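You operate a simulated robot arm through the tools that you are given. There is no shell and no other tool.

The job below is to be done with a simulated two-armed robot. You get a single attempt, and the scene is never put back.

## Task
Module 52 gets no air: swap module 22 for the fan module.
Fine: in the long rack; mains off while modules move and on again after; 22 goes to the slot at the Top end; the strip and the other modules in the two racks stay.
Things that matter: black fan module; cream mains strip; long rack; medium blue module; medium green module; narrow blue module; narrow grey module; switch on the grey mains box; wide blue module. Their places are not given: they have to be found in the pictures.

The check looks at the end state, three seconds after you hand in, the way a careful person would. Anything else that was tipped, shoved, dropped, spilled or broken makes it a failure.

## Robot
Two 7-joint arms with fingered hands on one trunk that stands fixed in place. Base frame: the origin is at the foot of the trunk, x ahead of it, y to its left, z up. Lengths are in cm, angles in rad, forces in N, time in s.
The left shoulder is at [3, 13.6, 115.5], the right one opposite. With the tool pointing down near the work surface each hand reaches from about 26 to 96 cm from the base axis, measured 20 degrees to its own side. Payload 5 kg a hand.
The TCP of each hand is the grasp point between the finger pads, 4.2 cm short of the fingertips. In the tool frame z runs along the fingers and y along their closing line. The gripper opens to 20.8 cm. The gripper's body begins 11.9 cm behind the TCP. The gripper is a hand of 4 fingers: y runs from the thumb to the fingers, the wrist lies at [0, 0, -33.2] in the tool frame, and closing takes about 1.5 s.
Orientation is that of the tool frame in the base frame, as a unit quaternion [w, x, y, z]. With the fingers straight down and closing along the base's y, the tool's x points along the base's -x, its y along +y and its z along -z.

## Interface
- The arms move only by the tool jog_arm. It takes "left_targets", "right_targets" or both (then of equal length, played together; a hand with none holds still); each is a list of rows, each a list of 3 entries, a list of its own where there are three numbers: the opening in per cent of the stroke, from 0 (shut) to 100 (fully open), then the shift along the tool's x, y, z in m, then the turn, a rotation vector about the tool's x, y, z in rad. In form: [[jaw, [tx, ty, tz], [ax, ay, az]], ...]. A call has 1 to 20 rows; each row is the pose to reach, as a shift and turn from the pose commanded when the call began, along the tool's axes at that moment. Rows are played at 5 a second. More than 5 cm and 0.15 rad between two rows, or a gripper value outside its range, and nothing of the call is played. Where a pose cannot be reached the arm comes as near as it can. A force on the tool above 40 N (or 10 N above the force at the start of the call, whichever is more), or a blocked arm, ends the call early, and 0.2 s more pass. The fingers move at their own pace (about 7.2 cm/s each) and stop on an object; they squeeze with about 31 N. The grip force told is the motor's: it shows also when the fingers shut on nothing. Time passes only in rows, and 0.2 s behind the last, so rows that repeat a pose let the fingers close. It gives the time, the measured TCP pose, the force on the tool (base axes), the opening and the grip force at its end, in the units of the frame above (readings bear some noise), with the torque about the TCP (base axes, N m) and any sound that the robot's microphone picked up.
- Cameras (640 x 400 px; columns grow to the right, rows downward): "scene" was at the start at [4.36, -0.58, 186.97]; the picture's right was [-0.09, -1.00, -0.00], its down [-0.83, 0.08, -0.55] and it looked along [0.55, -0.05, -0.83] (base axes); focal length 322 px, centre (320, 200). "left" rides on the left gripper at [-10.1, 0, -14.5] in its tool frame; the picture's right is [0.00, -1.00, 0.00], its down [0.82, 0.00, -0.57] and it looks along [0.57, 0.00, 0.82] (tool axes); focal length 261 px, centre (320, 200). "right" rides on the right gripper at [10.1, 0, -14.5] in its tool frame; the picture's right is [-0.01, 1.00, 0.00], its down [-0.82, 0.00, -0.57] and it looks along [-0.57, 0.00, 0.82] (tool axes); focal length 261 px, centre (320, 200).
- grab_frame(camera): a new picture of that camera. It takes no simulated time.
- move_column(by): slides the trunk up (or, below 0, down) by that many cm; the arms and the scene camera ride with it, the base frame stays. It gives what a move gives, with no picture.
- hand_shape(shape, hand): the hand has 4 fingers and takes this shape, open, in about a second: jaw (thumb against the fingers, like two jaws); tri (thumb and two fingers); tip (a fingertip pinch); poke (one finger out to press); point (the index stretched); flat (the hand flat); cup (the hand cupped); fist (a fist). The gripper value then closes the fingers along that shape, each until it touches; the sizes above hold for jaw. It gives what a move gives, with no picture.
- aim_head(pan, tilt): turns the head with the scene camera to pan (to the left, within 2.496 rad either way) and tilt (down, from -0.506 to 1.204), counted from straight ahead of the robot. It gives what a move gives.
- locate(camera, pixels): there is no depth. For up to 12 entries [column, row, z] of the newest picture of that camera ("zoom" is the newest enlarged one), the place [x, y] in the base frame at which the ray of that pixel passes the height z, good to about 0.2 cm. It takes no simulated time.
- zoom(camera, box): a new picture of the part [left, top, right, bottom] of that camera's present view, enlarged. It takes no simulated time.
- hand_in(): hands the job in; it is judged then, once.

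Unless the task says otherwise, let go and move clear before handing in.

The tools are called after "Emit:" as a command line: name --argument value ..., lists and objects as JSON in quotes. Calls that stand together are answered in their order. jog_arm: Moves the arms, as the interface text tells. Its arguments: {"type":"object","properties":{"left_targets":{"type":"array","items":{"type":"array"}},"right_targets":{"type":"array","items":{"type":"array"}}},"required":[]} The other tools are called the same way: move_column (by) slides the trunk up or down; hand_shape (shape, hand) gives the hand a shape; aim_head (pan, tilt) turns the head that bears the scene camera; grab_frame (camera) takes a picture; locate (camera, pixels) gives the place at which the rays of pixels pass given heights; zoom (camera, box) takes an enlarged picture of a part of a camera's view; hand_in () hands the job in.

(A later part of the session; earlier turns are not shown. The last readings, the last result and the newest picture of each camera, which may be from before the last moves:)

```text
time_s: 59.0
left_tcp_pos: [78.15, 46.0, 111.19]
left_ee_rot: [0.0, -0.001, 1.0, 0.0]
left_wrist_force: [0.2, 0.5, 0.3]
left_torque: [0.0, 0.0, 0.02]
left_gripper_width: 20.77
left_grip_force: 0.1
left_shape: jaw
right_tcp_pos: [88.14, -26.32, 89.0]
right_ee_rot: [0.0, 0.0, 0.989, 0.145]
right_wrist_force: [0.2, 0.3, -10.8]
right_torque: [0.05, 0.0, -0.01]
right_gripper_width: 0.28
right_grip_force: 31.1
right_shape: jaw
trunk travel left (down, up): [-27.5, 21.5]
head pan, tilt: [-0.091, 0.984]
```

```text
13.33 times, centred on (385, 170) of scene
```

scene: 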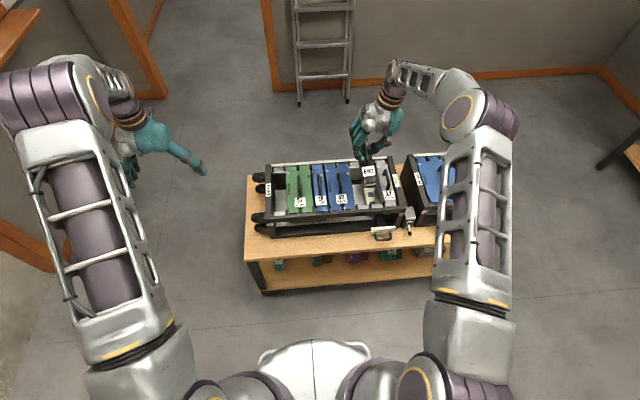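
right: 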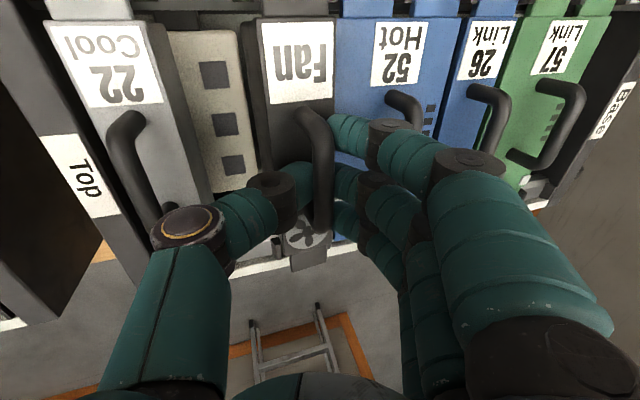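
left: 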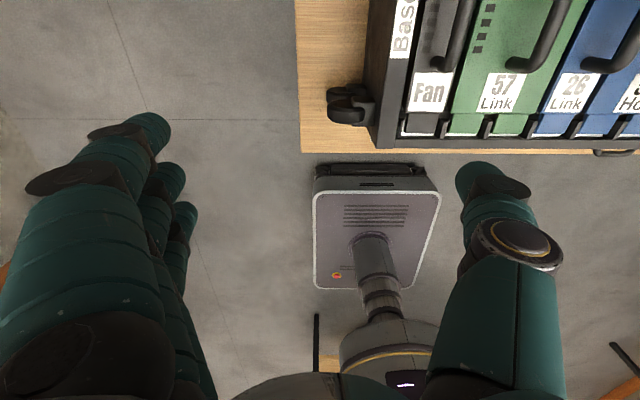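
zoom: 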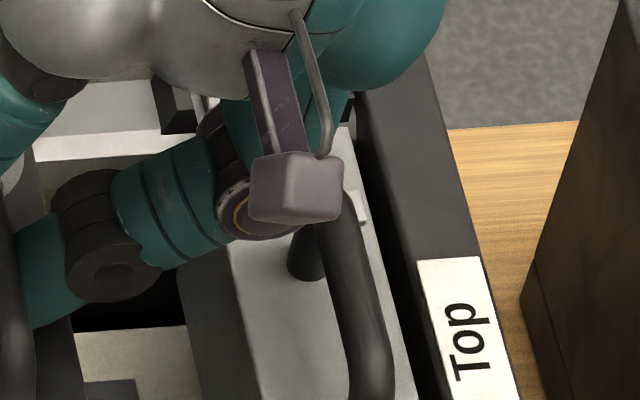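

The thumb joint should pass about 1–2 cm clear of 22's handle. I shift +0.12 cm and lower 2 cm gently.

Emit:
jog_arm --right_targets '[[0, [0, 0.0012, 0.0003], [0, 0, 0]], [0, [0, -0.0002, 0.0051], [0, 0, 0]], [0, [0, -0.0017, 0.0099], [0, 0, 0]], [0, [0, -0.0031, 0.0147], [0, 0, 0]], [0, [0, -0.0045, 0.0195], [0, 0, 0]], [0, [0, -0.0045, 0.0195], [0, 0, 0]]]'

Emit:
grab_frame --camera "right"

Emit:
zoom --camera "scene" --box '[348, 190, 380, 215]'

Emit:
zoom --camera "right" --box '[250, 215, 350, 280]'

Emit:
zoom --camera "scene" --box '[365, 155, 405, 185]'

```text
time_s: 60.4
left_tcp_pos: [78.18, 45.78, 111.17]
left_ee_rot: [0.001, -0.001, 1.0, 0.001]
left_wrist_force: [0.6, 0.4, 0.8]
left_torque: [-0.02, -0.01, 0.01]
left_gripper_width: 20.8
left_grip_force: 0.0
left_shape: jaw
right_tcp_pos: [88.18, -26.11, 86.89]
right_ee_rot: [0.0, 0.0, 0.989, 0.145]
right_wrist_force: [0.2, -0.6, -10.0]
right_torque: [0.0, 0.01, -0.01]
right_gripper_width: 0.27
right_grip_force: 31.2
right_shape: jaw
trunk travel left (down, up): [-27.5, 21.5]
head pan, tilt: [-0.091, 0.984]
```

```text
taken
```

right: 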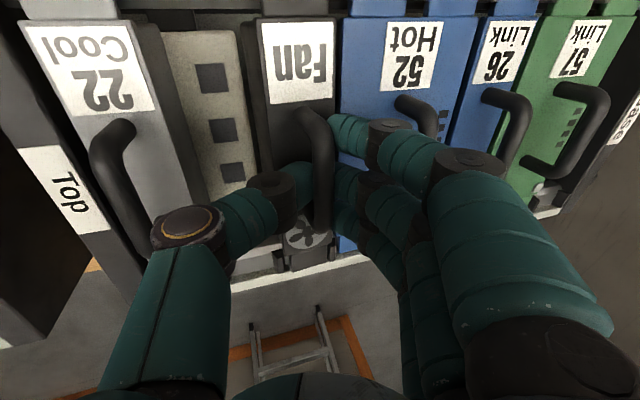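

```text
16.00 times, centred on (364, 202) of scene
```

zoom: 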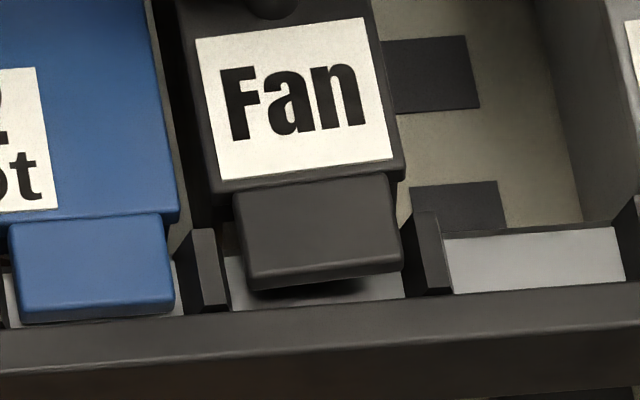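

```text
6.15 times, centred on (300, 248) of right
```

zoom: 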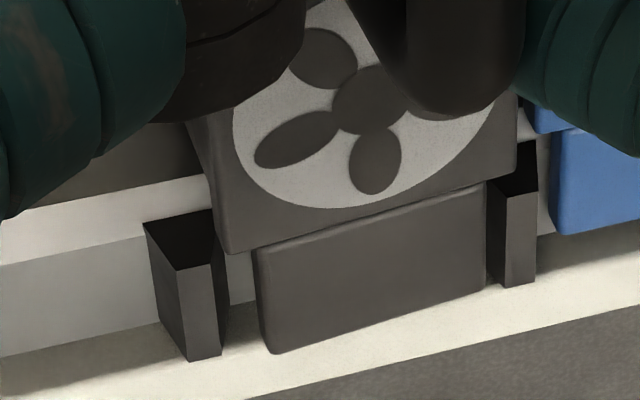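

```text
13.33 times, centred on (385, 170) of scene
```

zoom: 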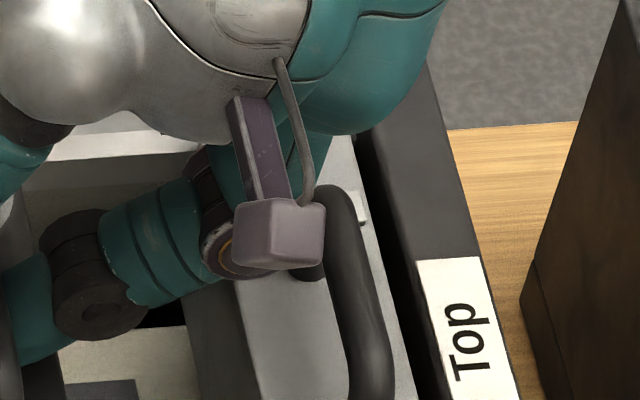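

Both tabs are between their pegs. I lower the last millimetres until the rails take the load.

Emit:
jog_arm --right_targets '[[0, [0, -0.0006, 0.0019], [0, 0, 0]], [0, [0, -0.0011, 0.0038], [0, 0, 0]], [0, [0, -0.0017, 0.0058], [0, 0, 0]], [0, [0, -0.0017, 0.0058], [0, 0, 0]]]'

Emit:
zoom --camera "scene" --box '[348, 190, 380, 215]'

Emit:
zoom --camera "right" --box '[250, 215, 350, 280]'

```text
time_s: 61.4
left_tcp_pos: [78.16, 45.92, 111.11]
left_ee_rot: [0.0, 0.0, 1.0, 0.0]
left_wrist_force: [-0.7, 0.5, 0.6]
left_torque: [0.03, -0.02, 0.01]
left_gripper_width: 20.78
left_grip_force: 0.0
left_shape: jaw
right_tcp_pos: [88.27, -26.18, 86.39]
right_ee_rot: [0.0, -0.001, 0.99, 0.144]
right_wrist_force: [1.2, 0.3, -9.6]
right_torque: [0.03, 0.01, 0.0]
right_gripper_width: 0.31
right_grip_force: 30.8
right_shape: jaw
trunk travel left (down, up): [-27.5, 21.5]
head pan, tilt: [-0.091, 0.984]
```

```text
16.00 times, centred on (364, 202) of scene
```

zoom: 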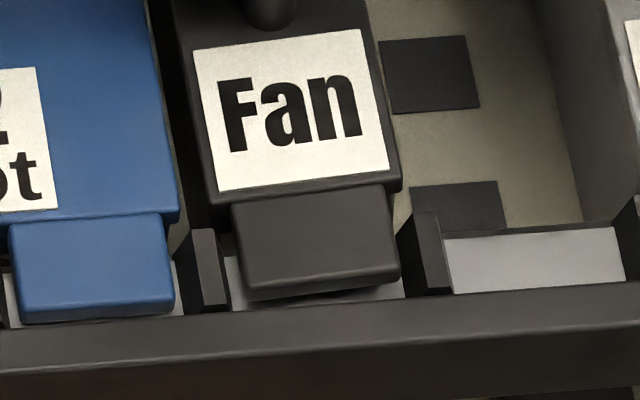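

```text
6.15 times, centred on (300, 248) of right
```

zoom: 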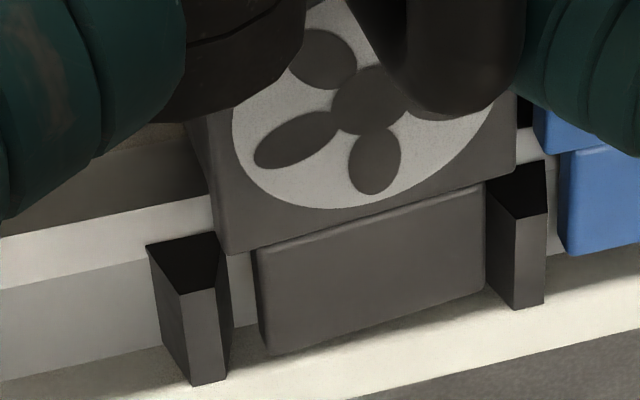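

Emit:
jog_arm --right_targets '[[0, [0, -0.0006, 0.0019], [0, 0, 0]], [0, [0, -0.001, 0.0034], [0, 0, 0]], [0, [0, -0.001, 0.0034], [0, 0, 0]]]'

Emit:
zoom --camera "scene" --box '[348, 190, 380, 215]'

```text
time_s: 62.2
left_tcp_pos: [78.14, 45.84, 111.13]
left_ee_rot: [0.0, 0.0, 1.0, 0.0]
left_wrist_force: [-0.3, 0.4, -1.0]
left_torque: [0.02, 0.02, -0.03]
left_gripper_width: 20.76
left_grip_force: 0.0
left_shape: jaw
right_tcp_pos: [88.25, -26.22, 86.0]
right_ee_rot: [0.0, 0.0, 0.99, 0.144]
right_wrist_force: [-0.5, -1.9, -3.1]
right_torque: [0.12, 0.03, 0.01]
right_gripper_width: 0.25
right_grip_force: 31.4
right_shape: jaw
trunk travel left (down, up): [-27.5, 21.5]
head pan, tilt: [-0.091, 0.984]
```

```text
16.00 times, centred on (364, 202) of scene
```

zoom: 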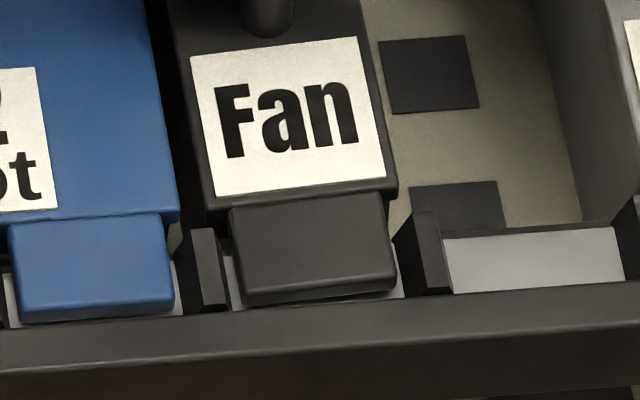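

The load has moved to the rail (only -3 N left). A hair lower, then I open the jaw slightly.

Emit:
jog_arm --right_targets '[[0, [0, -0.0005, 0.0015], [0, 0, 0]], [0, [0, -0.0005, 0.0015], [0, 0, 0]], [6, [0, -0.0005, 0.0015], [0, 0, 0]], [10, [0, -0.0005, 0.0015], [0, 0, 0]], [14, [0, -0.0005, 0.0015], [0, 0, 0]], [14, [0, -0.0005, 0.0015], [0, 0, 0]]]'

Emit:
grab_frame --camera "right"

Emit:
zoom --camera "scene" --box '[330, 160, 410, 220]'

```text
time_s: 63.6
left_tcp_pos: [77.96, 45.91, 111.08]
left_ee_rot: [0.0, 0.0, 1.0, -0.001]
left_wrist_force: [-0.1, 1.7, -0.6]
left_torque: [0.01, -0.02, -0.01]
left_gripper_width: 20.81
left_grip_force: 0.0
left_shape: jaw
right_tcp_pos: [88.16, -25.99, 85.75]
right_ee_rot: [-0.001, 0.0, 0.99, 0.144]
right_wrist_force: [0.6, 1.3, 2.9]
right_torque: [-0.01, -0.01, 0.03]
right_gripper_width: 2.87
right_grip_force: 0.0
right_shape: jaw
trunk travel left (down, up): [-27.5, 21.5]
head pan, tilt: [-0.091, 0.984]
```

```text
taken
```

right: 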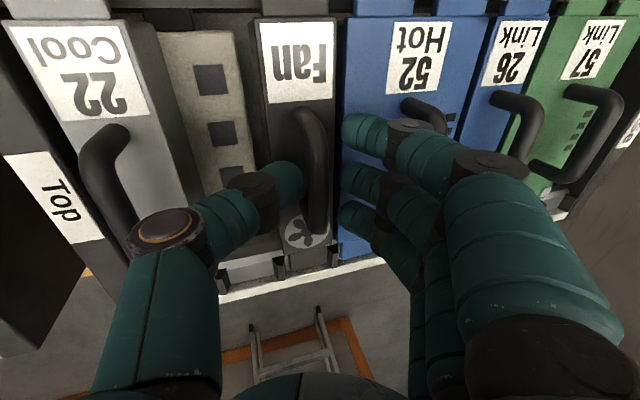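

```text
6.67 times, centred on (370, 190) of scene
```

zoom: 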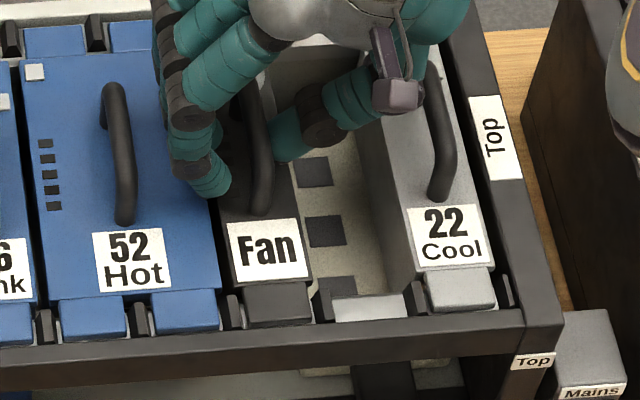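

The fan sits between its pegs, but the rolled hand leaves the thumb tip partly beneath the bar. I first roll the hand back to vertical, rising 2 mm, before withdrawing.

Emit:
jog_arm --right_targets '[[14, [0, 0.0006, -0.0019], [0.05, 0, 0]], [14, [0, 0.0006, -0.0019], [0.1, 0, 0]], [14, [0, 0.0006, -0.0019], [0.16, 0, 0]], [14, [0, 0.0006, -0.0019], [0.22, 0, 0]], [14, [0, 0.0006, -0.0019], [0.289, 0, 0]], [14, [0, 0.0006, -0.0019], [0.289, 0, 0]]]'

Emit:
grab_frame --camera "right"

Emit:
zoom --camera "scene" --box '[330, 160, 410, 220]'

```text
time_s: 65.0
left_tcp_pos: [78.06, 45.87, 111.25]
left_ee_rot: [0.0, -0.001, 1.0, 0.0]
left_wrist_force: [-0.6, -0.1, 1.2]
left_torque: [0.09, 0.03, 0.0]
left_gripper_width: 20.79
left_grip_force: 0.1
left_shape: jaw
right_tcp_pos: [88.15, -26.3, 86.04]
right_ee_rot: [0.0, 0.001, 1.0, 0.0]
right_wrist_force: [0.2, -0.7, -0.2]
right_torque: [0.04, 0.01, 0.03]
right_gripper_width: 2.88
right_grip_force: 0.0
right_shape: jaw
trunk travel left (down, up): [-27.5, 21.5]
head pan, tilt: [-0.091, 0.984]
```

```text
taken
```

right: 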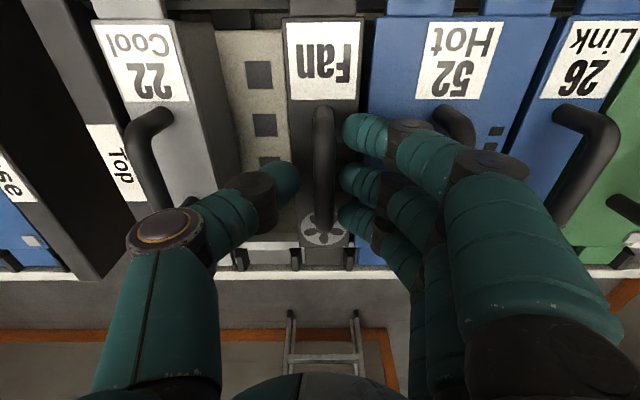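

```text
6.67 times, centred on (370, 190) of scene
```

zoom: 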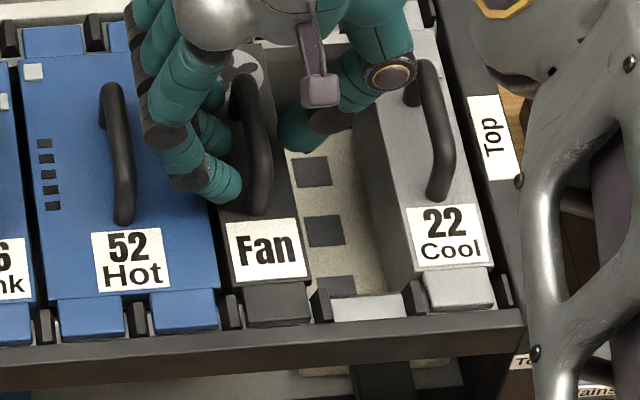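

Hand is vertical and force-free; the bar (324,165) lies between thumb (299) and fingers (342). I rise straight up.

Emit:
jog_arm --right_targets '[[14, [0, 0.0015, 0], [0, 0, 0]], [14, [0, 0.0015, -0.015], [0, 0, 0]], [14, [0, 0.0015, -0.035], [0, 0, 0]], [14, [0, 0.0015, -0.06], [0, 0, 0]], [14, [0, 0.0015, -0.1], [0, 0, 0]], [14, [0, 0.0015, -0.14], [0, 0, 0]]]'

Emit:
grab_frame --camera "right"

Emit:
grab_frame --camera "scene"

Emit:
zoom --camera "scene" --box '[240, 150, 410, 250]'

```text
time_s: 66.4
left_tcp_pos: [78.07, 45.93, 111.22]
left_ee_rot: [0.001, -0.001, 1.0, 0.0]
left_wrist_force: [-0.1, 0.4, 0.0]
left_torque: [-0.04, -0.06, 0.0]
left_gripper_width: 20.78
left_grip_force: 0.0
left_shape: jaw
right_tcp_pos: [88.09, -25.85, 99.7]
right_ee_rot: [-0.001, -0.001, 1.0, 0.0]
right_wrist_force: [-1.1, 0.6, -1.1]
right_torque: [-0.07, -0.17, -0.04]
right_gripper_width: 2.88
right_grip_force: 0.0
right_shape: jaw
trunk travel left (down, up): [-27.5, 21.5]
head pan, tilt: [-0.091, 0.984]
```

```text
taken
```

right: 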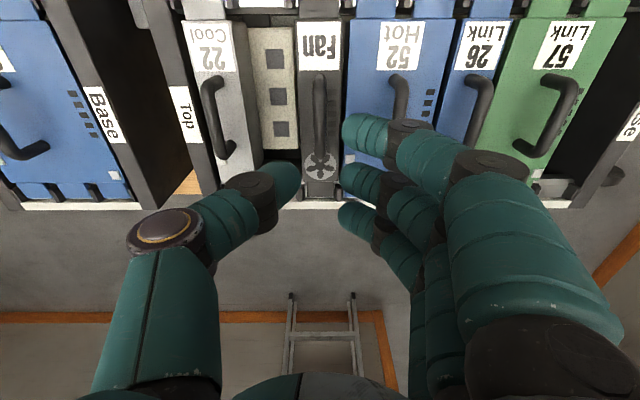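

```text
taken
```

scene: 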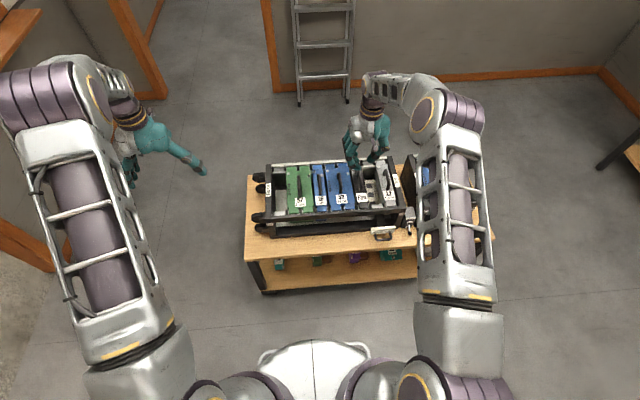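

```text
3.76 times, centred on (325, 200) of scene
```

zoom: 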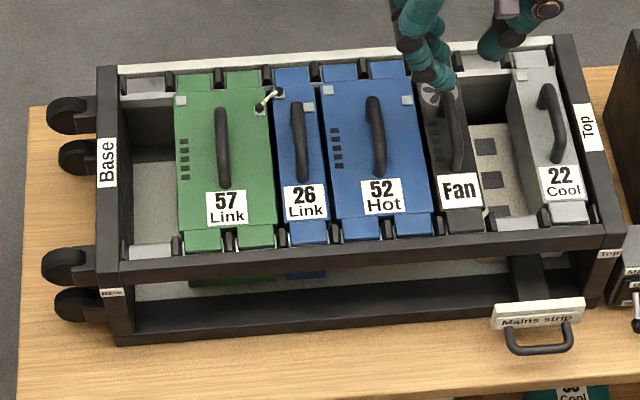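

The fan now sits next to 52 and 22 at the Top end; the strip and other modules look unmoved. Next I go back over the mains switch to put it on again.

Emit:
jog_arm --right_targets '[[20, [0.03, -0.03, 0], [0, 0, 0]], [20, [0.06, -0.06, 0], [0, 0, 0]], [20, [0.09, -0.09, 0], [0, 0, 0]], [20, [0.12, -0.12, 0], [0, 0, 0]], [20, [0.15, -0.15, 0], [0, 0, 0]], [20, [0.18, -0.18, 0], [0, 0, 0]], [20, [0.205, -0.21, 0], [0, 0, 0]], [20, [0.21, -0.222, 0], [0, 0, 0]], [20, [0.21, -0.222, 0], [0, 0, 0]]]'

Emit:
grab_frame --camera "right"

Emit:
zoom --camera "right" --box '[270, 70, 450, 190]'

Emit:
zoom --camera "scene" --box '[365, 195, 445, 250]'

```text
time_s: 68.4
left_tcp_pos: [78.0, 46.01, 111.15]
left_ee_rot: [0.0, -0.001, 1.0, -0.001]
left_wrist_force: [-0.8, 0.2, -0.4]
left_torque: [0.05, -0.01, 0.0]
left_gripper_width: 20.78
left_grip_force: 0.1
left_shape: jaw
right_tcp_pos: [67.15, -48.22, 100.0]
right_ee_rot: [0.0, -0.001, 1.0, 0.0]
right_wrist_force: [-0.3, 0.8, -0.8]
right_torque: [0.03, 0.0, -0.02]
right_gripper_width: 4.1
right_grip_force: 0.0
right_shape: jaw
trunk travel left (down, up): [-27.5, 21.5]
head pan, tilt: [-0.091, 0.984]
```

```text
taken
```

right: 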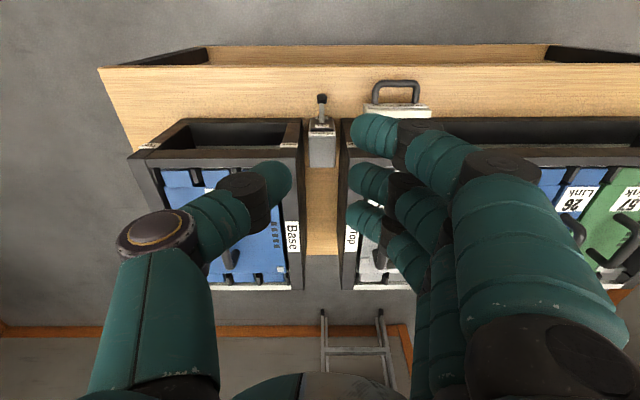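

```text
3.33 times, centred on (360, 130) of right
```

zoom: 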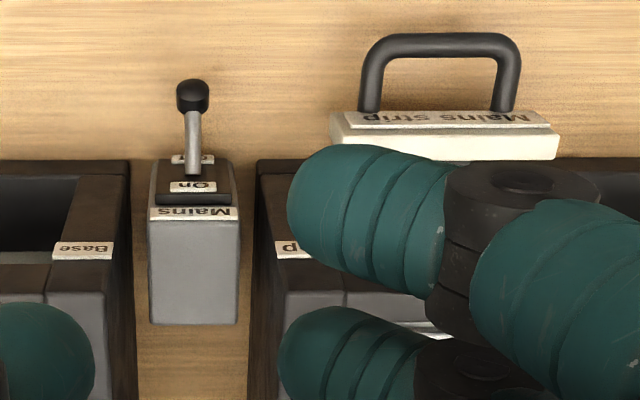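

```text
7.27 times, centred on (405, 222) of scene
```

zoom: 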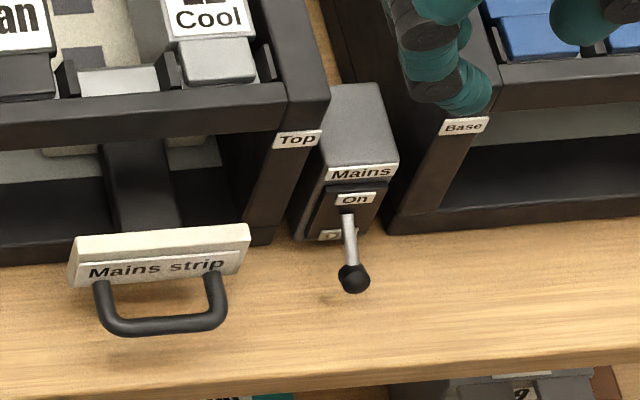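

Emit:
locate --camera "right" --pixels '[[321.9, 98.8, 62], [321.9, 98.8, 72], [322.5, 121.6, 62], [322.5, 121.6, 72], [363.6, 115, 65], [363.6, 115, 75], [363.8, 104, 65], [363.8, 104, 75]]'

Emit:
locate --camera "scene" --pixels '[[409.7, 232.9, 62], [409.7, 232.9, 72], [408.7, 223.7, 62], [408.7, 223.7, 72], [395.4, 225.4, 65], [395.4, 225.4, 75], [394.7, 232.3, 65], [394.7, 232.3, 75]]'

```text
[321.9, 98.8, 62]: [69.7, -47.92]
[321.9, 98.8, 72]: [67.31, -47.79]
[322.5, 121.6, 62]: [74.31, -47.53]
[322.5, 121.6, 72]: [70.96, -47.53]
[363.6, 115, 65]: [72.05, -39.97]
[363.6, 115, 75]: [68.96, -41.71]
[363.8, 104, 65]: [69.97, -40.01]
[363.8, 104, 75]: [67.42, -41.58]
```

```text
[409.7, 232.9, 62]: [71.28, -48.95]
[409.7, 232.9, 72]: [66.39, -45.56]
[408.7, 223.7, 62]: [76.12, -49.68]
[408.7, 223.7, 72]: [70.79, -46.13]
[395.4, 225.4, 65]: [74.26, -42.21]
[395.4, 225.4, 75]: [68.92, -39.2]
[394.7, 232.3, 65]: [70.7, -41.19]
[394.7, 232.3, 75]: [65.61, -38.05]
```

The knob at Off is about [68.9, -47.85, 65.6]; the third jaw finger would crowd the box panel, so I look at the "tip" pinch shape as a slimmer way to grip the knob.

Emit:
hand_shape --shape "tip" --hand "right"

Emit:
grab_frame --camera "right"

Emit:
zoom --camera "scene" --box '[370, 140, 490, 230]'

Emit:
jog_arm --right_targets '[[0, [0, 0, 0], [0, 0, 0]], [0, [0, 0, 0], [0, 0, 0]], [0, [0, 0, 0], [0, 0, 0]], [0, [0, 0, 0], [0, 0, 0]], [0, [0, 0, 0], [0, 0, 0]], [0, [0, 0, 0], [0, 0, 0]], [0, [0, 0, 0], [0, 0, 0]]]'

Emit:
grab_frame --camera "right"

Emit:
zoom --camera "scene" --box '[370, 140, 490, 230]'

```text
time_s: 69.3
left_tcp_pos: [78.15, 45.86, 111.0]
left_ee_rot: [0.0, 0.0, 1.0, 0.0]
left_wrist_force: [-0.5, 0.4, 1.0]
left_torque: [0.01, 0.0, 0.0]
left_gripper_width: 20.81
left_grip_force: 0.1
left_shape: jaw
right_tcp_pos: [67.14, -48.05, 100.05]
right_ee_rot: [-0.001, 0.0, 1.0, 0.0]
right_wrist_force: [-0.3, -0.9, -0.6]
right_torque: [0.01, 0.01, 0.01]
right_gripper_width: 20.77
right_grip_force: 0.2
right_shape: tip
trunk travel left (down, up): [-27.5, 21.5]
head pan, tilt: [-0.091, 0.984]
```

```text
taken
```

right: 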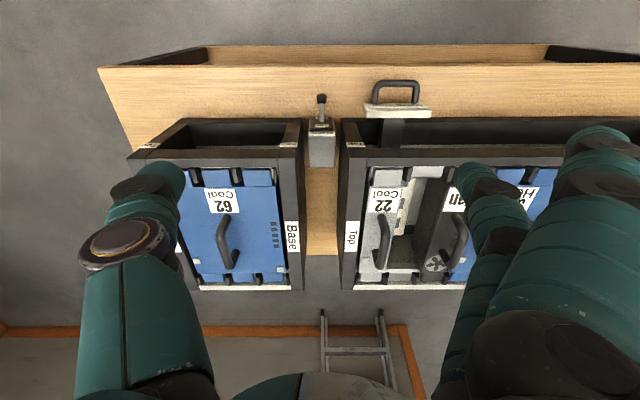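

```text
4.44 times, centred on (430, 185) of scene
```

zoom: 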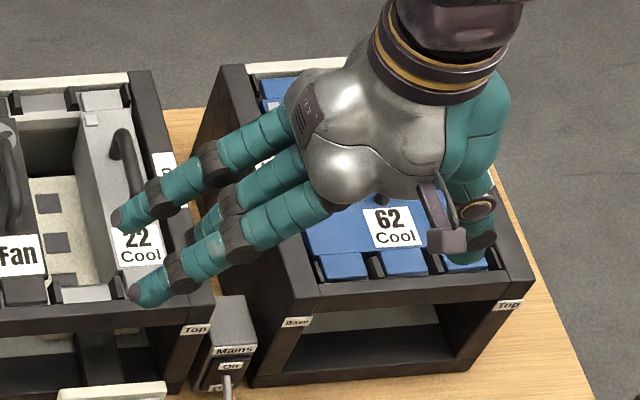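

```text
time_s: 70.9
left_tcp_pos: [78.08, 45.82, 111.17]
left_ee_rot: [0.0, 0.001, 1.0, 0.001]
left_wrist_force: [-0.4, 0.8, -0.7]
left_torque: [0.0, 0.01, -0.01]
left_gripper_width: 20.78
left_grip_force: 0.0
left_shape: jaw
right_tcp_pos: [67.03, -48.03, 100.12]
right_ee_rot: [0.001, 0.0, 1.0, 0.001]
right_wrist_force: [1.1, -0.2, -0.6]
right_torque: [-0.07, -0.01, 0.07]
right_gripper_width: 0.0
right_grip_force: 2.7
right_shape: tip
trunk travel left (down, up): [-27.5, 21.5]
head pan, tilt: [-0.091, 0.984]
```

```text
taken
```

right: 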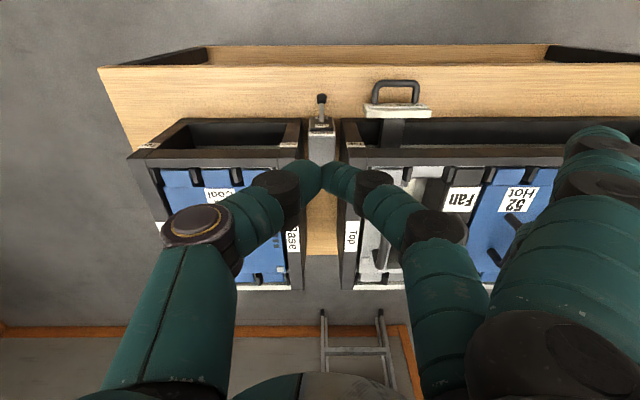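

```text
4.44 times, centred on (430, 185) of scene
```

zoom: 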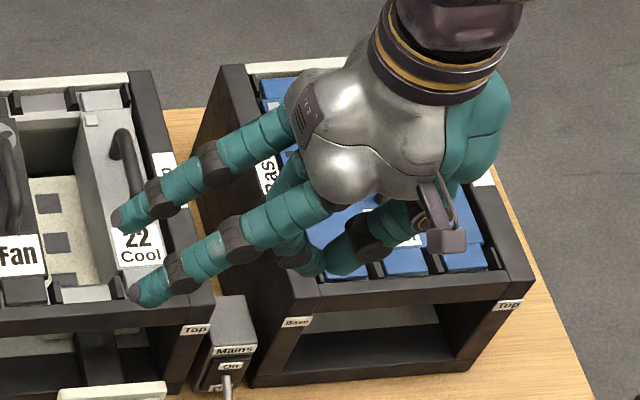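

The "tip" shape pinches with thumb and middle finger while the index and ring stick out toward +y. I measure where those outstretched tips are.

Emit:
locate --camera "scene" --pixels '[[384.5, 188.4, 90], [384.5, 188.4, 105], [388.3, 205.9, 90], [388.3, 205.9, 105], [396.5, 184.5, 100], [396.5, 184.5, 110]]'

Emit:
hand_shape --shape "tri" --hand "right"

Emit:
jog_arm --right_targets '[[10, [0, 0, 0], [0, 0, 0]], [10, [0, 0, 0], [0, 0, 0]], [10, [0, 0, 0], [0, 0, 0]], [10, [0, 0, 0], [0, 0, 0]], [10, [0, 0, 0], [0, 0, 0]], [10, [0, 0, 0], [0, 0, 0]], [10, [0, 0, 0], [0, 0, 0]]]'

Emit:
grab_frame --camera "right"

Emit:
zoom --camera "scene" --box '[370, 140, 490, 230]'

```text
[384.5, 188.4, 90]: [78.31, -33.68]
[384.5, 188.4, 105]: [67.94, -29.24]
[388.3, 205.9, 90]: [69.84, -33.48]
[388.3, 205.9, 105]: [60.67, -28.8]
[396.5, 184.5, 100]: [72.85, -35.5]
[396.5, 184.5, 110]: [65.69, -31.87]
```

```text
time_s: 71.8
left_tcp_pos: [78.11, 45.93, 111.2]
left_ee_rot: [0.0, 0.0, 1.0, 0.0]
left_wrist_force: [0.5, 0.5, -0.5]
left_torque: [0.01, -0.02, -0.01]
left_gripper_width: 20.78
left_grip_force: 0.0
left_shape: jaw
right_tcp_pos: [67.15, -48.06, 100.06]
right_ee_rot: [0.0, 0.001, 1.0, 0.001]
right_wrist_force: [0.6, 0.5, 0.4]
right_torque: [0.02, -0.03, 0.0]
right_gripper_width: 20.76
right_grip_force: 0.1
right_shape: tri
trunk travel left (down, up): [-27.5, 21.5]
head pan, tilt: [-0.091, 0.984]
```

```text
time_s: 73.4
left_tcp_pos: [77.94, 45.98, 111.23]
left_ee_rot: [0.0, 0.0, 1.0, -0.001]
left_wrist_force: [0.5, -0.5, -0.3]
left_torque: [-0.02, 0.01, 0.01]
left_gripper_width: 20.78
left_grip_force: 0.0
left_shape: jaw
right_tcp_pos: [67.18, -48.11, 100.0]
right_ee_rot: [0.0, 0.0, 1.0, 0.001]
right_wrist_force: [0.2, 0.9, 0.3]
right_torque: [0.0, 0.02, -0.05]
right_gripper_width: 2.15
right_grip_force: 0.1
right_shape: tri
trunk travel left (down, up): [-27.5, 21.5]
head pan, tilt: [-0.091, 0.984]
```

```text
taken
```

right: 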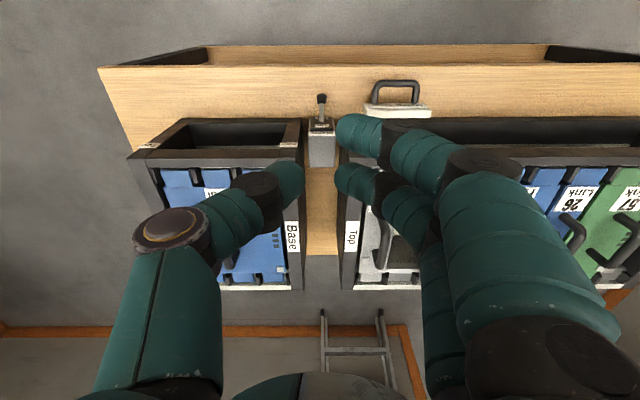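

```text
4.44 times, centred on (430, 185) of scene
```

zoom: 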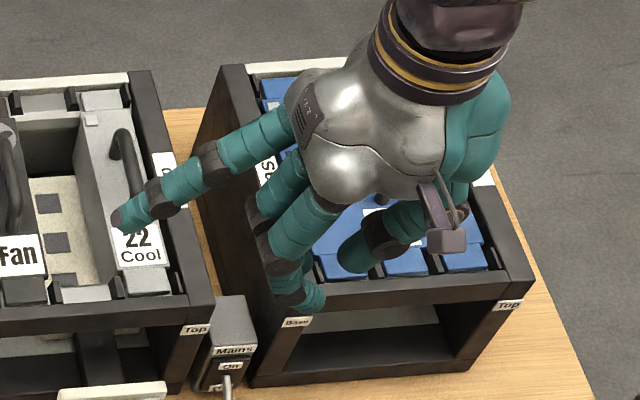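

"Tri" still leaves a stretched ring finger near the rack front. Safer: with the closed jaw rolled 0.6 rad, stay 3 cm in front of the racks and lift the knob from below-left with the far finger. I set that pose high and to the right first.

Emit:
hand_shape --shape "jaw" --hand "right"

Emit:
jog_arm --right_targets '[[0, [0.005, -0.02, 0], [-0.12, 0, 0]], [0, [0.01, -0.04, 0], [-0.24, 0, 0]], [0, [0.0195, -0.06, 0], [-0.36, 0, 0]], [0, [0.0195, -0.08, 0], [-0.48, 0, 0]], [0, [0.0195, -0.1, 0], [-0.6, 0, 0]], [0, [0.0195, -0.1, 0], [-0.6, 0, 0]], [0, [0.0195, -0.1, 0], [-0.6, 0, 0]], [0, [0.0195, -0.1, 0], [-0.6, 0, 0]]]'

Emit:
grab_frame --camera "right"

Emit:
grab_frame --camera "scene"

Emit:
zoom --camera "scene" --box '[370, 150, 510, 250]'

```text
time_s: 74.3
left_tcp_pos: [78.08, 45.82, 111.2]
left_ee_rot: [0.001, 0.0, 1.0, -0.001]
left_wrist_force: [-0.2, -0.3, 0.3]
left_torque: [-0.01, 0.01, 0.0]
left_gripper_width: 20.78
left_grip_force: 0.0
left_shape: jaw
right_tcp_pos: [67.1, -48.08, 100.09]
right_ee_rot: [0.0, 0.001, 1.0, 0.001]
right_wrist_force: [-0.1, 0.2, 0.0]
right_torque: [0.0, 0.05, 0.0]
right_gripper_width: 20.78
right_grip_force: 0.2
right_shape: jaw
trunk travel left (down, up): [-27.5, 21.5]
head pan, tilt: [-0.091, 0.984]
```

```text
time_s: 76.1
left_tcp_pos: [78.12, 45.79, 111.25]
left_ee_rot: [0.0, 0.0, 1.0, 0.0]
left_wrist_force: [-1.0, -0.9, 0.3]
left_torque: [-0.03, 0.01, -0.04]
left_gripper_width: 20.8
left_grip_force: 0.1
left_shape: jaw
right_tcp_pos: [64.94, -58.06, 100.29]
right_ee_rot: [-0.001, 0.0, 0.955, 0.296]
right_wrist_force: [-0.3, 0.0, -0.3]
right_torque: [-0.01, -0.05, -0.05]
right_gripper_width: 0.0
right_grip_force: 26.0
right_shape: jaw
trunk travel left (down, up): [-27.5, 21.5]
head pan, tilt: [-0.091, 0.984]
```

```text
taken
```

right: 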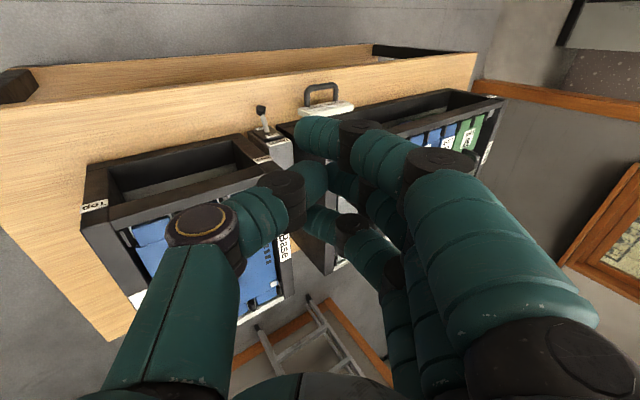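

```text
taken
```

scene: 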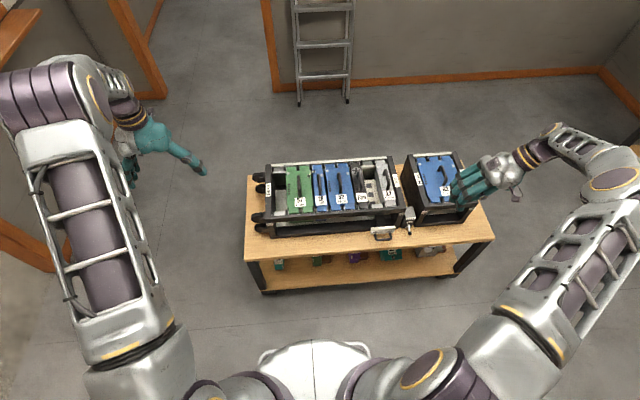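

```text
4.00 times, centred on (440, 200) of scene
```

zoom: 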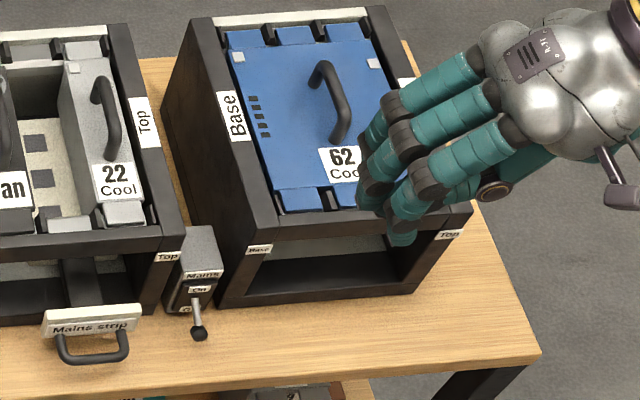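

Emit:
zoom --camera "scene" --box '[440, 160, 500, 220]'

Emit:
locate --camera "scene" --pixels '[[460.5, 210, 97], [454, 202, 97], [450, 190, 97]]'

```text
6.67 times, centred on (470, 190) of scene
```

zoom: 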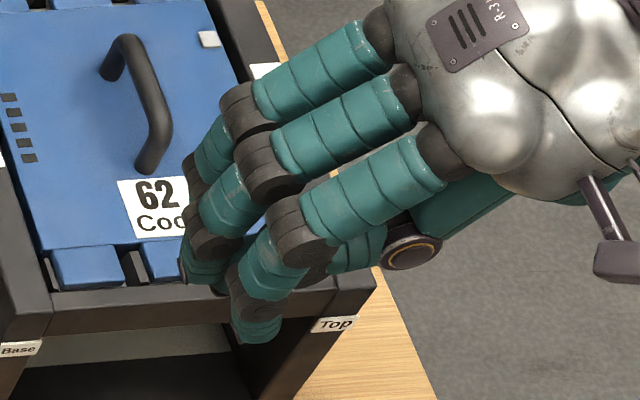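

```text
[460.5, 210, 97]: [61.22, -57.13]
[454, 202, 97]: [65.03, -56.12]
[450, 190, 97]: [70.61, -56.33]
```

The far (ring) finger lies about 3.7–4 cm beyond the TCP in x, so TCP x ≈ 65.1 puts it under the knob. I descend in front of the racks, to the right of the knob.

Emit:
jog_arm --right_targets '[[0, [-0.0015, -0.0175, 0.032], [0, 0, 0]], [0, [-0.0015, -0.035, 0.064], [0, 0, 0]], [0, [-0.0015, -0.0525, 0.0955], [0, 0, 0]], [0, [-0.0015, -0.07, 0.1275], [0, 0, 0]], [0, [-0.0015, -0.087, 0.159], [0, 0, 0]], [0, [-0.0015, -0.1045, 0.191], [0, 0, 0]], [0, [-0.0015, -0.122, 0.223], [0, 0, 0]], [0, [-0.0015, -0.122, 0.223], [0, 0, 0]]]'

Emit:
grab_frame --camera "right"

Emit:
zoom --camera "scene" --box '[380, 180, 480, 260]'

```text
time_s: 77.9
left_tcp_pos: [78.06, 45.83, 111.28]
left_ee_rot: [0.001, 0.0, 1.0, 0.0]
left_wrist_force: [-0.1, -0.6, 1.3]
left_torque: [0.0, -0.07, 0.0]
left_gripper_width: 20.8
left_grip_force: 0.0
left_shape: jaw
right_tcp_pos: [65.32, -55.72, 74.84]
right_ee_rot: [0.0, 0.0, 0.955, 0.295]
right_wrist_force: [-0.5, -0.7, -0.2]
right_torque: [-0.05, -0.04, -0.01]
right_gripper_width: 0.02
right_grip_force: 30.5
right_shape: jaw
trunk travel left (down, up): [-27.5, 21.5]
head pan, tilt: [-0.091, 0.984]
```

```text
taken
```

right: 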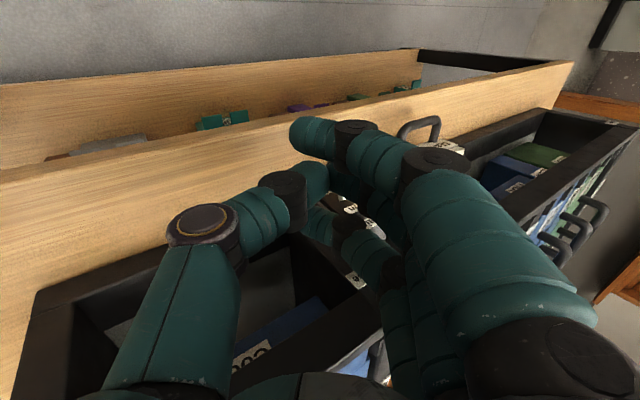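

```text
5.00 times, centred on (430, 220) of scene
```

zoom: 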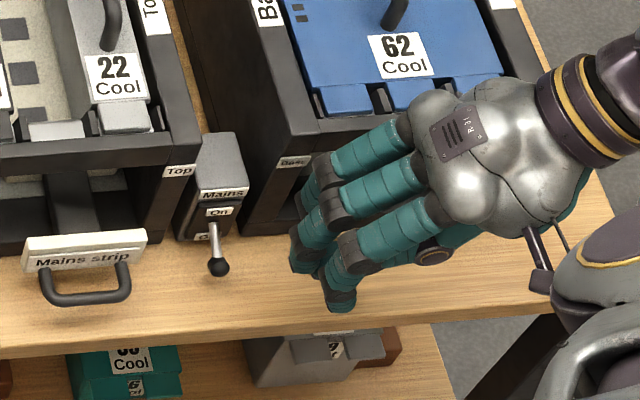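

The scene shows the knob at (218,266) and the finger bundle to its right, clear of the rack. I lower 6.5 cm to just above the tabletop.

Emit:
jog_arm --right_targets '[[0, [0, -0.0122, 0.0178], [0, 0, 0]], [0, [0, -0.0245, 0.0357], [0, 0, 0]], [0, [0, -0.0339, 0.0495], [0, 0, 0]], [0, [0, -0.0367, 0.0536], [0, 0, 0]], [0, [0, -0.0367, 0.0536], [0, 0, 0]]]'

Emit:
grab_frame --camera "right"

Emit:
zoom --camera "scene" --box '[390, 200, 460, 256]'

Emit:
zoom --camera "right" --box '[280, 150, 440, 250]'

```text
time_s: 79.1
left_tcp_pos: [78.06, 45.81, 111.17]
left_ee_rot: [0.0, 0.0, 1.0, 0.0]
left_wrist_force: [-0.1, -0.7, 0.6]
left_torque: [0.04, 0.01, -0.02]
left_gripper_width: 20.79
left_grip_force: 0.1
left_shape: jaw
right_tcp_pos: [63.94, -54.3, 70.42]
right_ee_rot: [0.0, 0.0, 0.955, 0.296]
right_wrist_force: [-0.2, 0.2, -0.5]
right_torque: [0.02, -0.01, 0.02]
right_gripper_width: 0.0
right_grip_force: 31.0
right_shape: jaw
right hand out of reach, approached as far as the arm can: row 1, 2, 3, 4, 5
trunk travel left (down, up): [-27.5, 21.5]
head pan, tilt: [-0.091, 0.984]
```

```text
taken
```

right: 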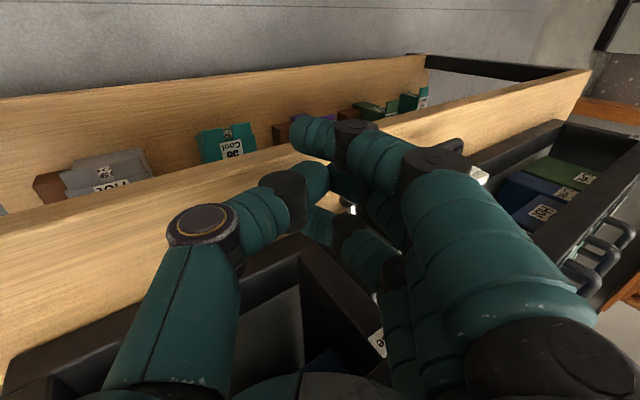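

```text
7.14 times, centred on (425, 228) of scene
```

zoom: 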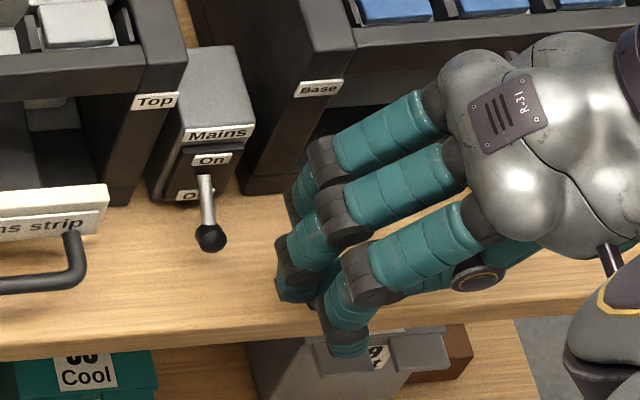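

```text
4.00 times, centred on (360, 200) of right
```

zoom: 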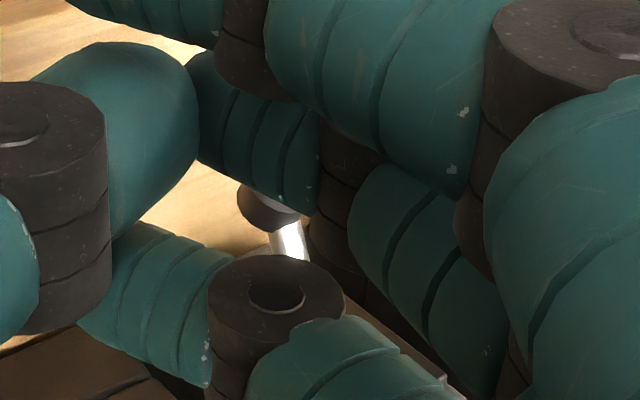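

The arm reports it is out of reach with the trunk raised. I lift the hand, lower the trunk by 10 cm, and come down again.

Emit:
jog_arm --right_targets '[[0, [0, 0.0122, -0.0178], [0, 0, 0]], [0, [0, 0.0367, -0.0536], [0, 0, 0]], [0, [0, 0.06, -0.087], [0, 0, 0]], [0, [0, 0.083, -0.121], [0, 0, 0]], [0, [0, 0.102, -0.149], [0, 0, 0]], [0, [0, 0.102, -0.149], [0, 0, 0]]]'

Emit:
move_column --by -10

Emit:
zoom --camera "scene" --box '[380, 160, 500, 240]'

```text
time_s: 80.5
left_tcp_pos: [78.1, 45.89, 111.21]
left_ee_rot: [0.001, 0.0, 1.0, 0.0]
left_wrist_force: [0.4, -0.1, 0.1]
left_torque: [0.02, 0.01, -0.04]
left_gripper_width: 20.78
left_grip_force: 0.1
left_shape: jaw
right_tcp_pos: [68.75, -58.33, 85.92]
right_ee_rot: [-0.002, 0.0, 0.955, 0.298]
right_wrist_force: [0.3, -0.1, -0.8]
right_torque: [0.01, 0.02, 0.04]
right_gripper_width: 0.0
right_grip_force: 31.1
right_shape: jaw
right hand out of reach, approached as far as the arm can: row 1, 2, 3, 4, 5, 6
trunk travel left (down, up): [-27.5, 21.5]
head pan, tilt: [-0.091, 0.984]
```

```text
time_s: 81.1
left_tcp_pos: [78.13, 45.87, 109.04]
left_ee_rot: [0.002, 0.0, 1.0, 0.0]
left_wrist_force: [0.7, -0.1, 1.5]
left_torque: [0.04, 0.05, -0.01]
left_gripper_width: 20.8
left_grip_force: 0.1
left_shape: jaw
right_tcp_pos: [68.94, -58.66, 84.66]
right_ee_rot: [0.003, -0.001, 0.955, 0.297]
right_wrist_force: [-4.7, -0.7, 21.8]
right_torque: [0.27, -0.74, 0.02]
right_gripper_width: 0.0
right_grip_force: 31.4
right_shape: jaw
trunk travel left (down, up): [-25.3, 23.7]
head pan, tilt: [-0.091, 0.984]
stopped: the force on the tool passed its limit at 52 N (the readings are from after the stop); the commanded pose is now the measured one
```

```text
5.00 times, centred on (440, 200) of scene
```

zoom: 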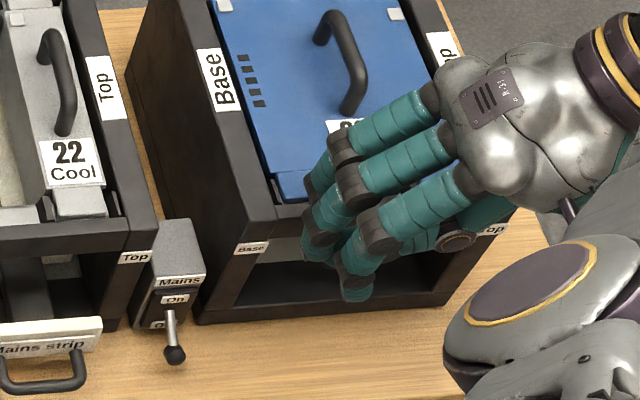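

The hand had drifted to x ≈ 68.8 and touched the small rack's front rail (force stop). I back straight up and away from the rack, then check that nothing moved.

Emit:
jog_arm --right_targets '[[0, [0, 0.0113, -0.0165], [0, 0, 0]], [0, [0.01, 0.0226, -0.033], [0, 0, 0]], [0, [0.03, 0.034, -0.0495], [0, 0, 0]], [0, [0.06, 0.0452, -0.066], [0, 0, 0]], [0, [0.06, 0.0565, -0.0825], [0, 0, 0]], [0, [0.06, 0.0565, -0.0825], [0, 0, 0]]]'

Emit:
grab_frame --camera "scene"

Emit:
zoom --camera "scene" --box '[370, 140, 510, 240]'

```text
time_s: 82.5
left_tcp_pos: [78.05, 45.67, 109.0]
left_ee_rot: [-0.001, 0.0, 1.0, -0.001]
left_wrist_force: [0.0, -0.1, -0.3]
left_torque: [0.03, -0.03, 0.0]
left_gripper_width: 20.77
left_grip_force: 0.1
left_shape: jaw
right_tcp_pos: [67.49, -63.4, 92.28]
right_ee_rot: [0.0, -0.001, 0.954, 0.299]
right_wrist_force: [-1.5, -0.7, -0.2]
right_torque: [0.02, -0.03, -0.04]
right_gripper_width: 0.0
right_grip_force: 31.8
right_shape: jaw
right hand out of reach, approached as far as the arm can: row 1, 2, 3, 4, 5, 6
trunk travel left (down, up): [-25.3, 23.7]
head pan, tilt: [-0.091, 0.984]
```

```text
taken
```

scene: 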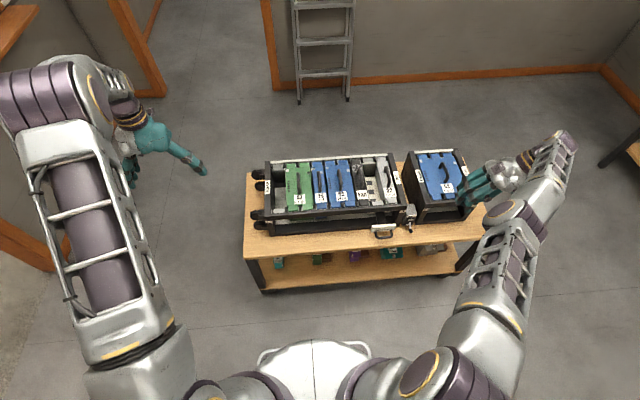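

```text
4.00 times, centred on (440, 190) of scene
```

zoom: 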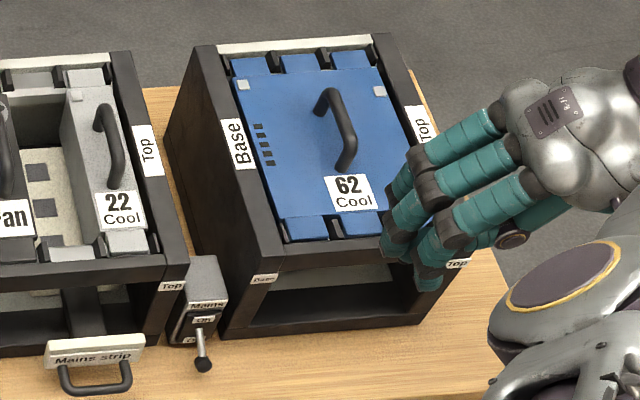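

The arm is in an awkward configuration at this roll. I roll the hand back to vertical at height to get out of it.

Emit:
jog_arm --right_targets '[[0, [0, 0, 0], [0.12, 0, 0]], [0, [0, 0, 0], [0.24, 0, 0]], [0, [0, 0, 0], [0.36, 0, 0]], [0, [0, 0, 0], [0.48, 0, 0]], [0, [0, 0, 0], [0.6, 0, 0]], [0, [0, 0, 0], [0.6, 0, 0]], [0, [0, 0, 0], [0.6, 0, 0]]]'

Emit:
grab_frame --camera "scene"

Emit:
grab_frame --camera "right"

```text
time_s: 84.1
left_tcp_pos: [78.07, 45.77, 109.03]
left_ee_rot: [-0.001, 0.001, 1.0, -0.001]
left_wrist_force: [0.7, 1.2, -0.1]
left_torque: [-0.05, 0.03, 0.0]
left_gripper_width: 20.8
left_grip_force: 0.2
left_shape: jaw
right_tcp_pos: [78.06, -70.24, 90.26]
right_ee_rot: [0.0, 0.0, 1.0, 0.003]
right_wrist_force: [-0.3, 0.1, -0.1]
right_torque: [-0.05, 0.0, 0.03]
right_gripper_width: 0.0
right_grip_force: 31.4
right_shape: jaw
right hand out of reach, approached as far as the arm can: row 1, 2, 3, 4, 5, 6, 7
trunk travel left (down, up): [-25.3, 23.7]
head pan, tilt: [-0.091, 0.984]
```

```text
taken
```

scene: 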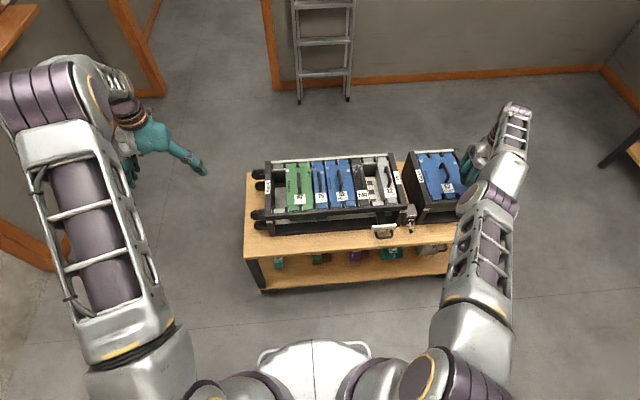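

```text
taken
```

right: 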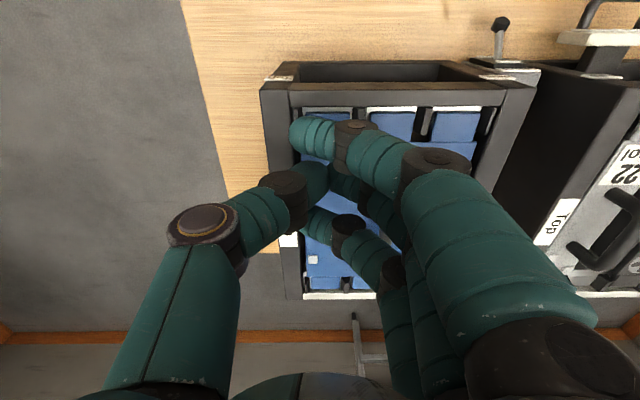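

The arm is folded in a poor elbow posture with the hand over the small rack. I command it upward and outward step by step to unfold.

Emit:
jog_arm --right_targets '[[0, [0, 0, -0.03], [0, 0, 0]], [0, [0, 0, -0.07], [0, 0, 0]], [0, [0, 0, -0.11], [0, 0, 0]], [0, [0, 0, -0.15], [0, 0, 0]], [0, [0, 0, -0.15], [0, 0, 0]], [0, [0, 0, -0.15], [0, 0, 0]]]'

Emit:
grab_frame --camera "scene"

```text
time_s: 85.5
left_tcp_pos: [78.15, 45.78, 108.92]
left_ee_rot: [0.0, -0.001, 1.0, 0.001]
left_wrist_force: [-0.3, 0.9, 1.1]
left_torque: [-0.02, -0.06, 0.01]
left_gripper_width: 20.78
left_grip_force: 0.2
left_shape: jaw
right_tcp_pos: [79.09, -71.43, 105.45]
right_ee_rot: [-0.001, 0.0, 1.0, 0.004]
right_wrist_force: [-1.0, 0.5, 0.0]
right_torque: [-0.02, -0.04, 0.02]
right_gripper_width: 0.0
right_grip_force: 30.8
right_shape: jaw
right hand out of reach, approached as far as the arm can: row 1, 2, 3, 4, 5, 6
trunk travel left (down, up): [-25.3, 23.7]
head pan, tilt: [-0.091, 0.984]
```

```text
taken
```

scene: 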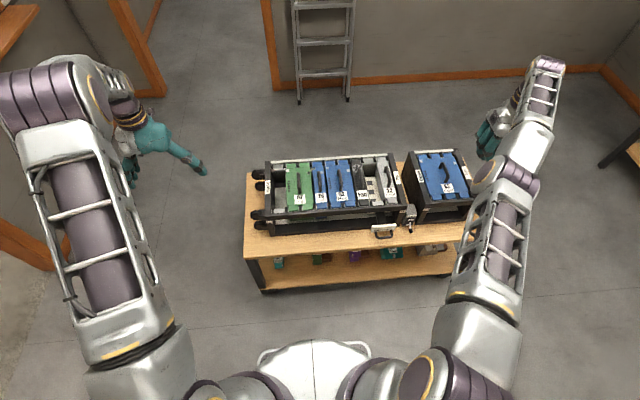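

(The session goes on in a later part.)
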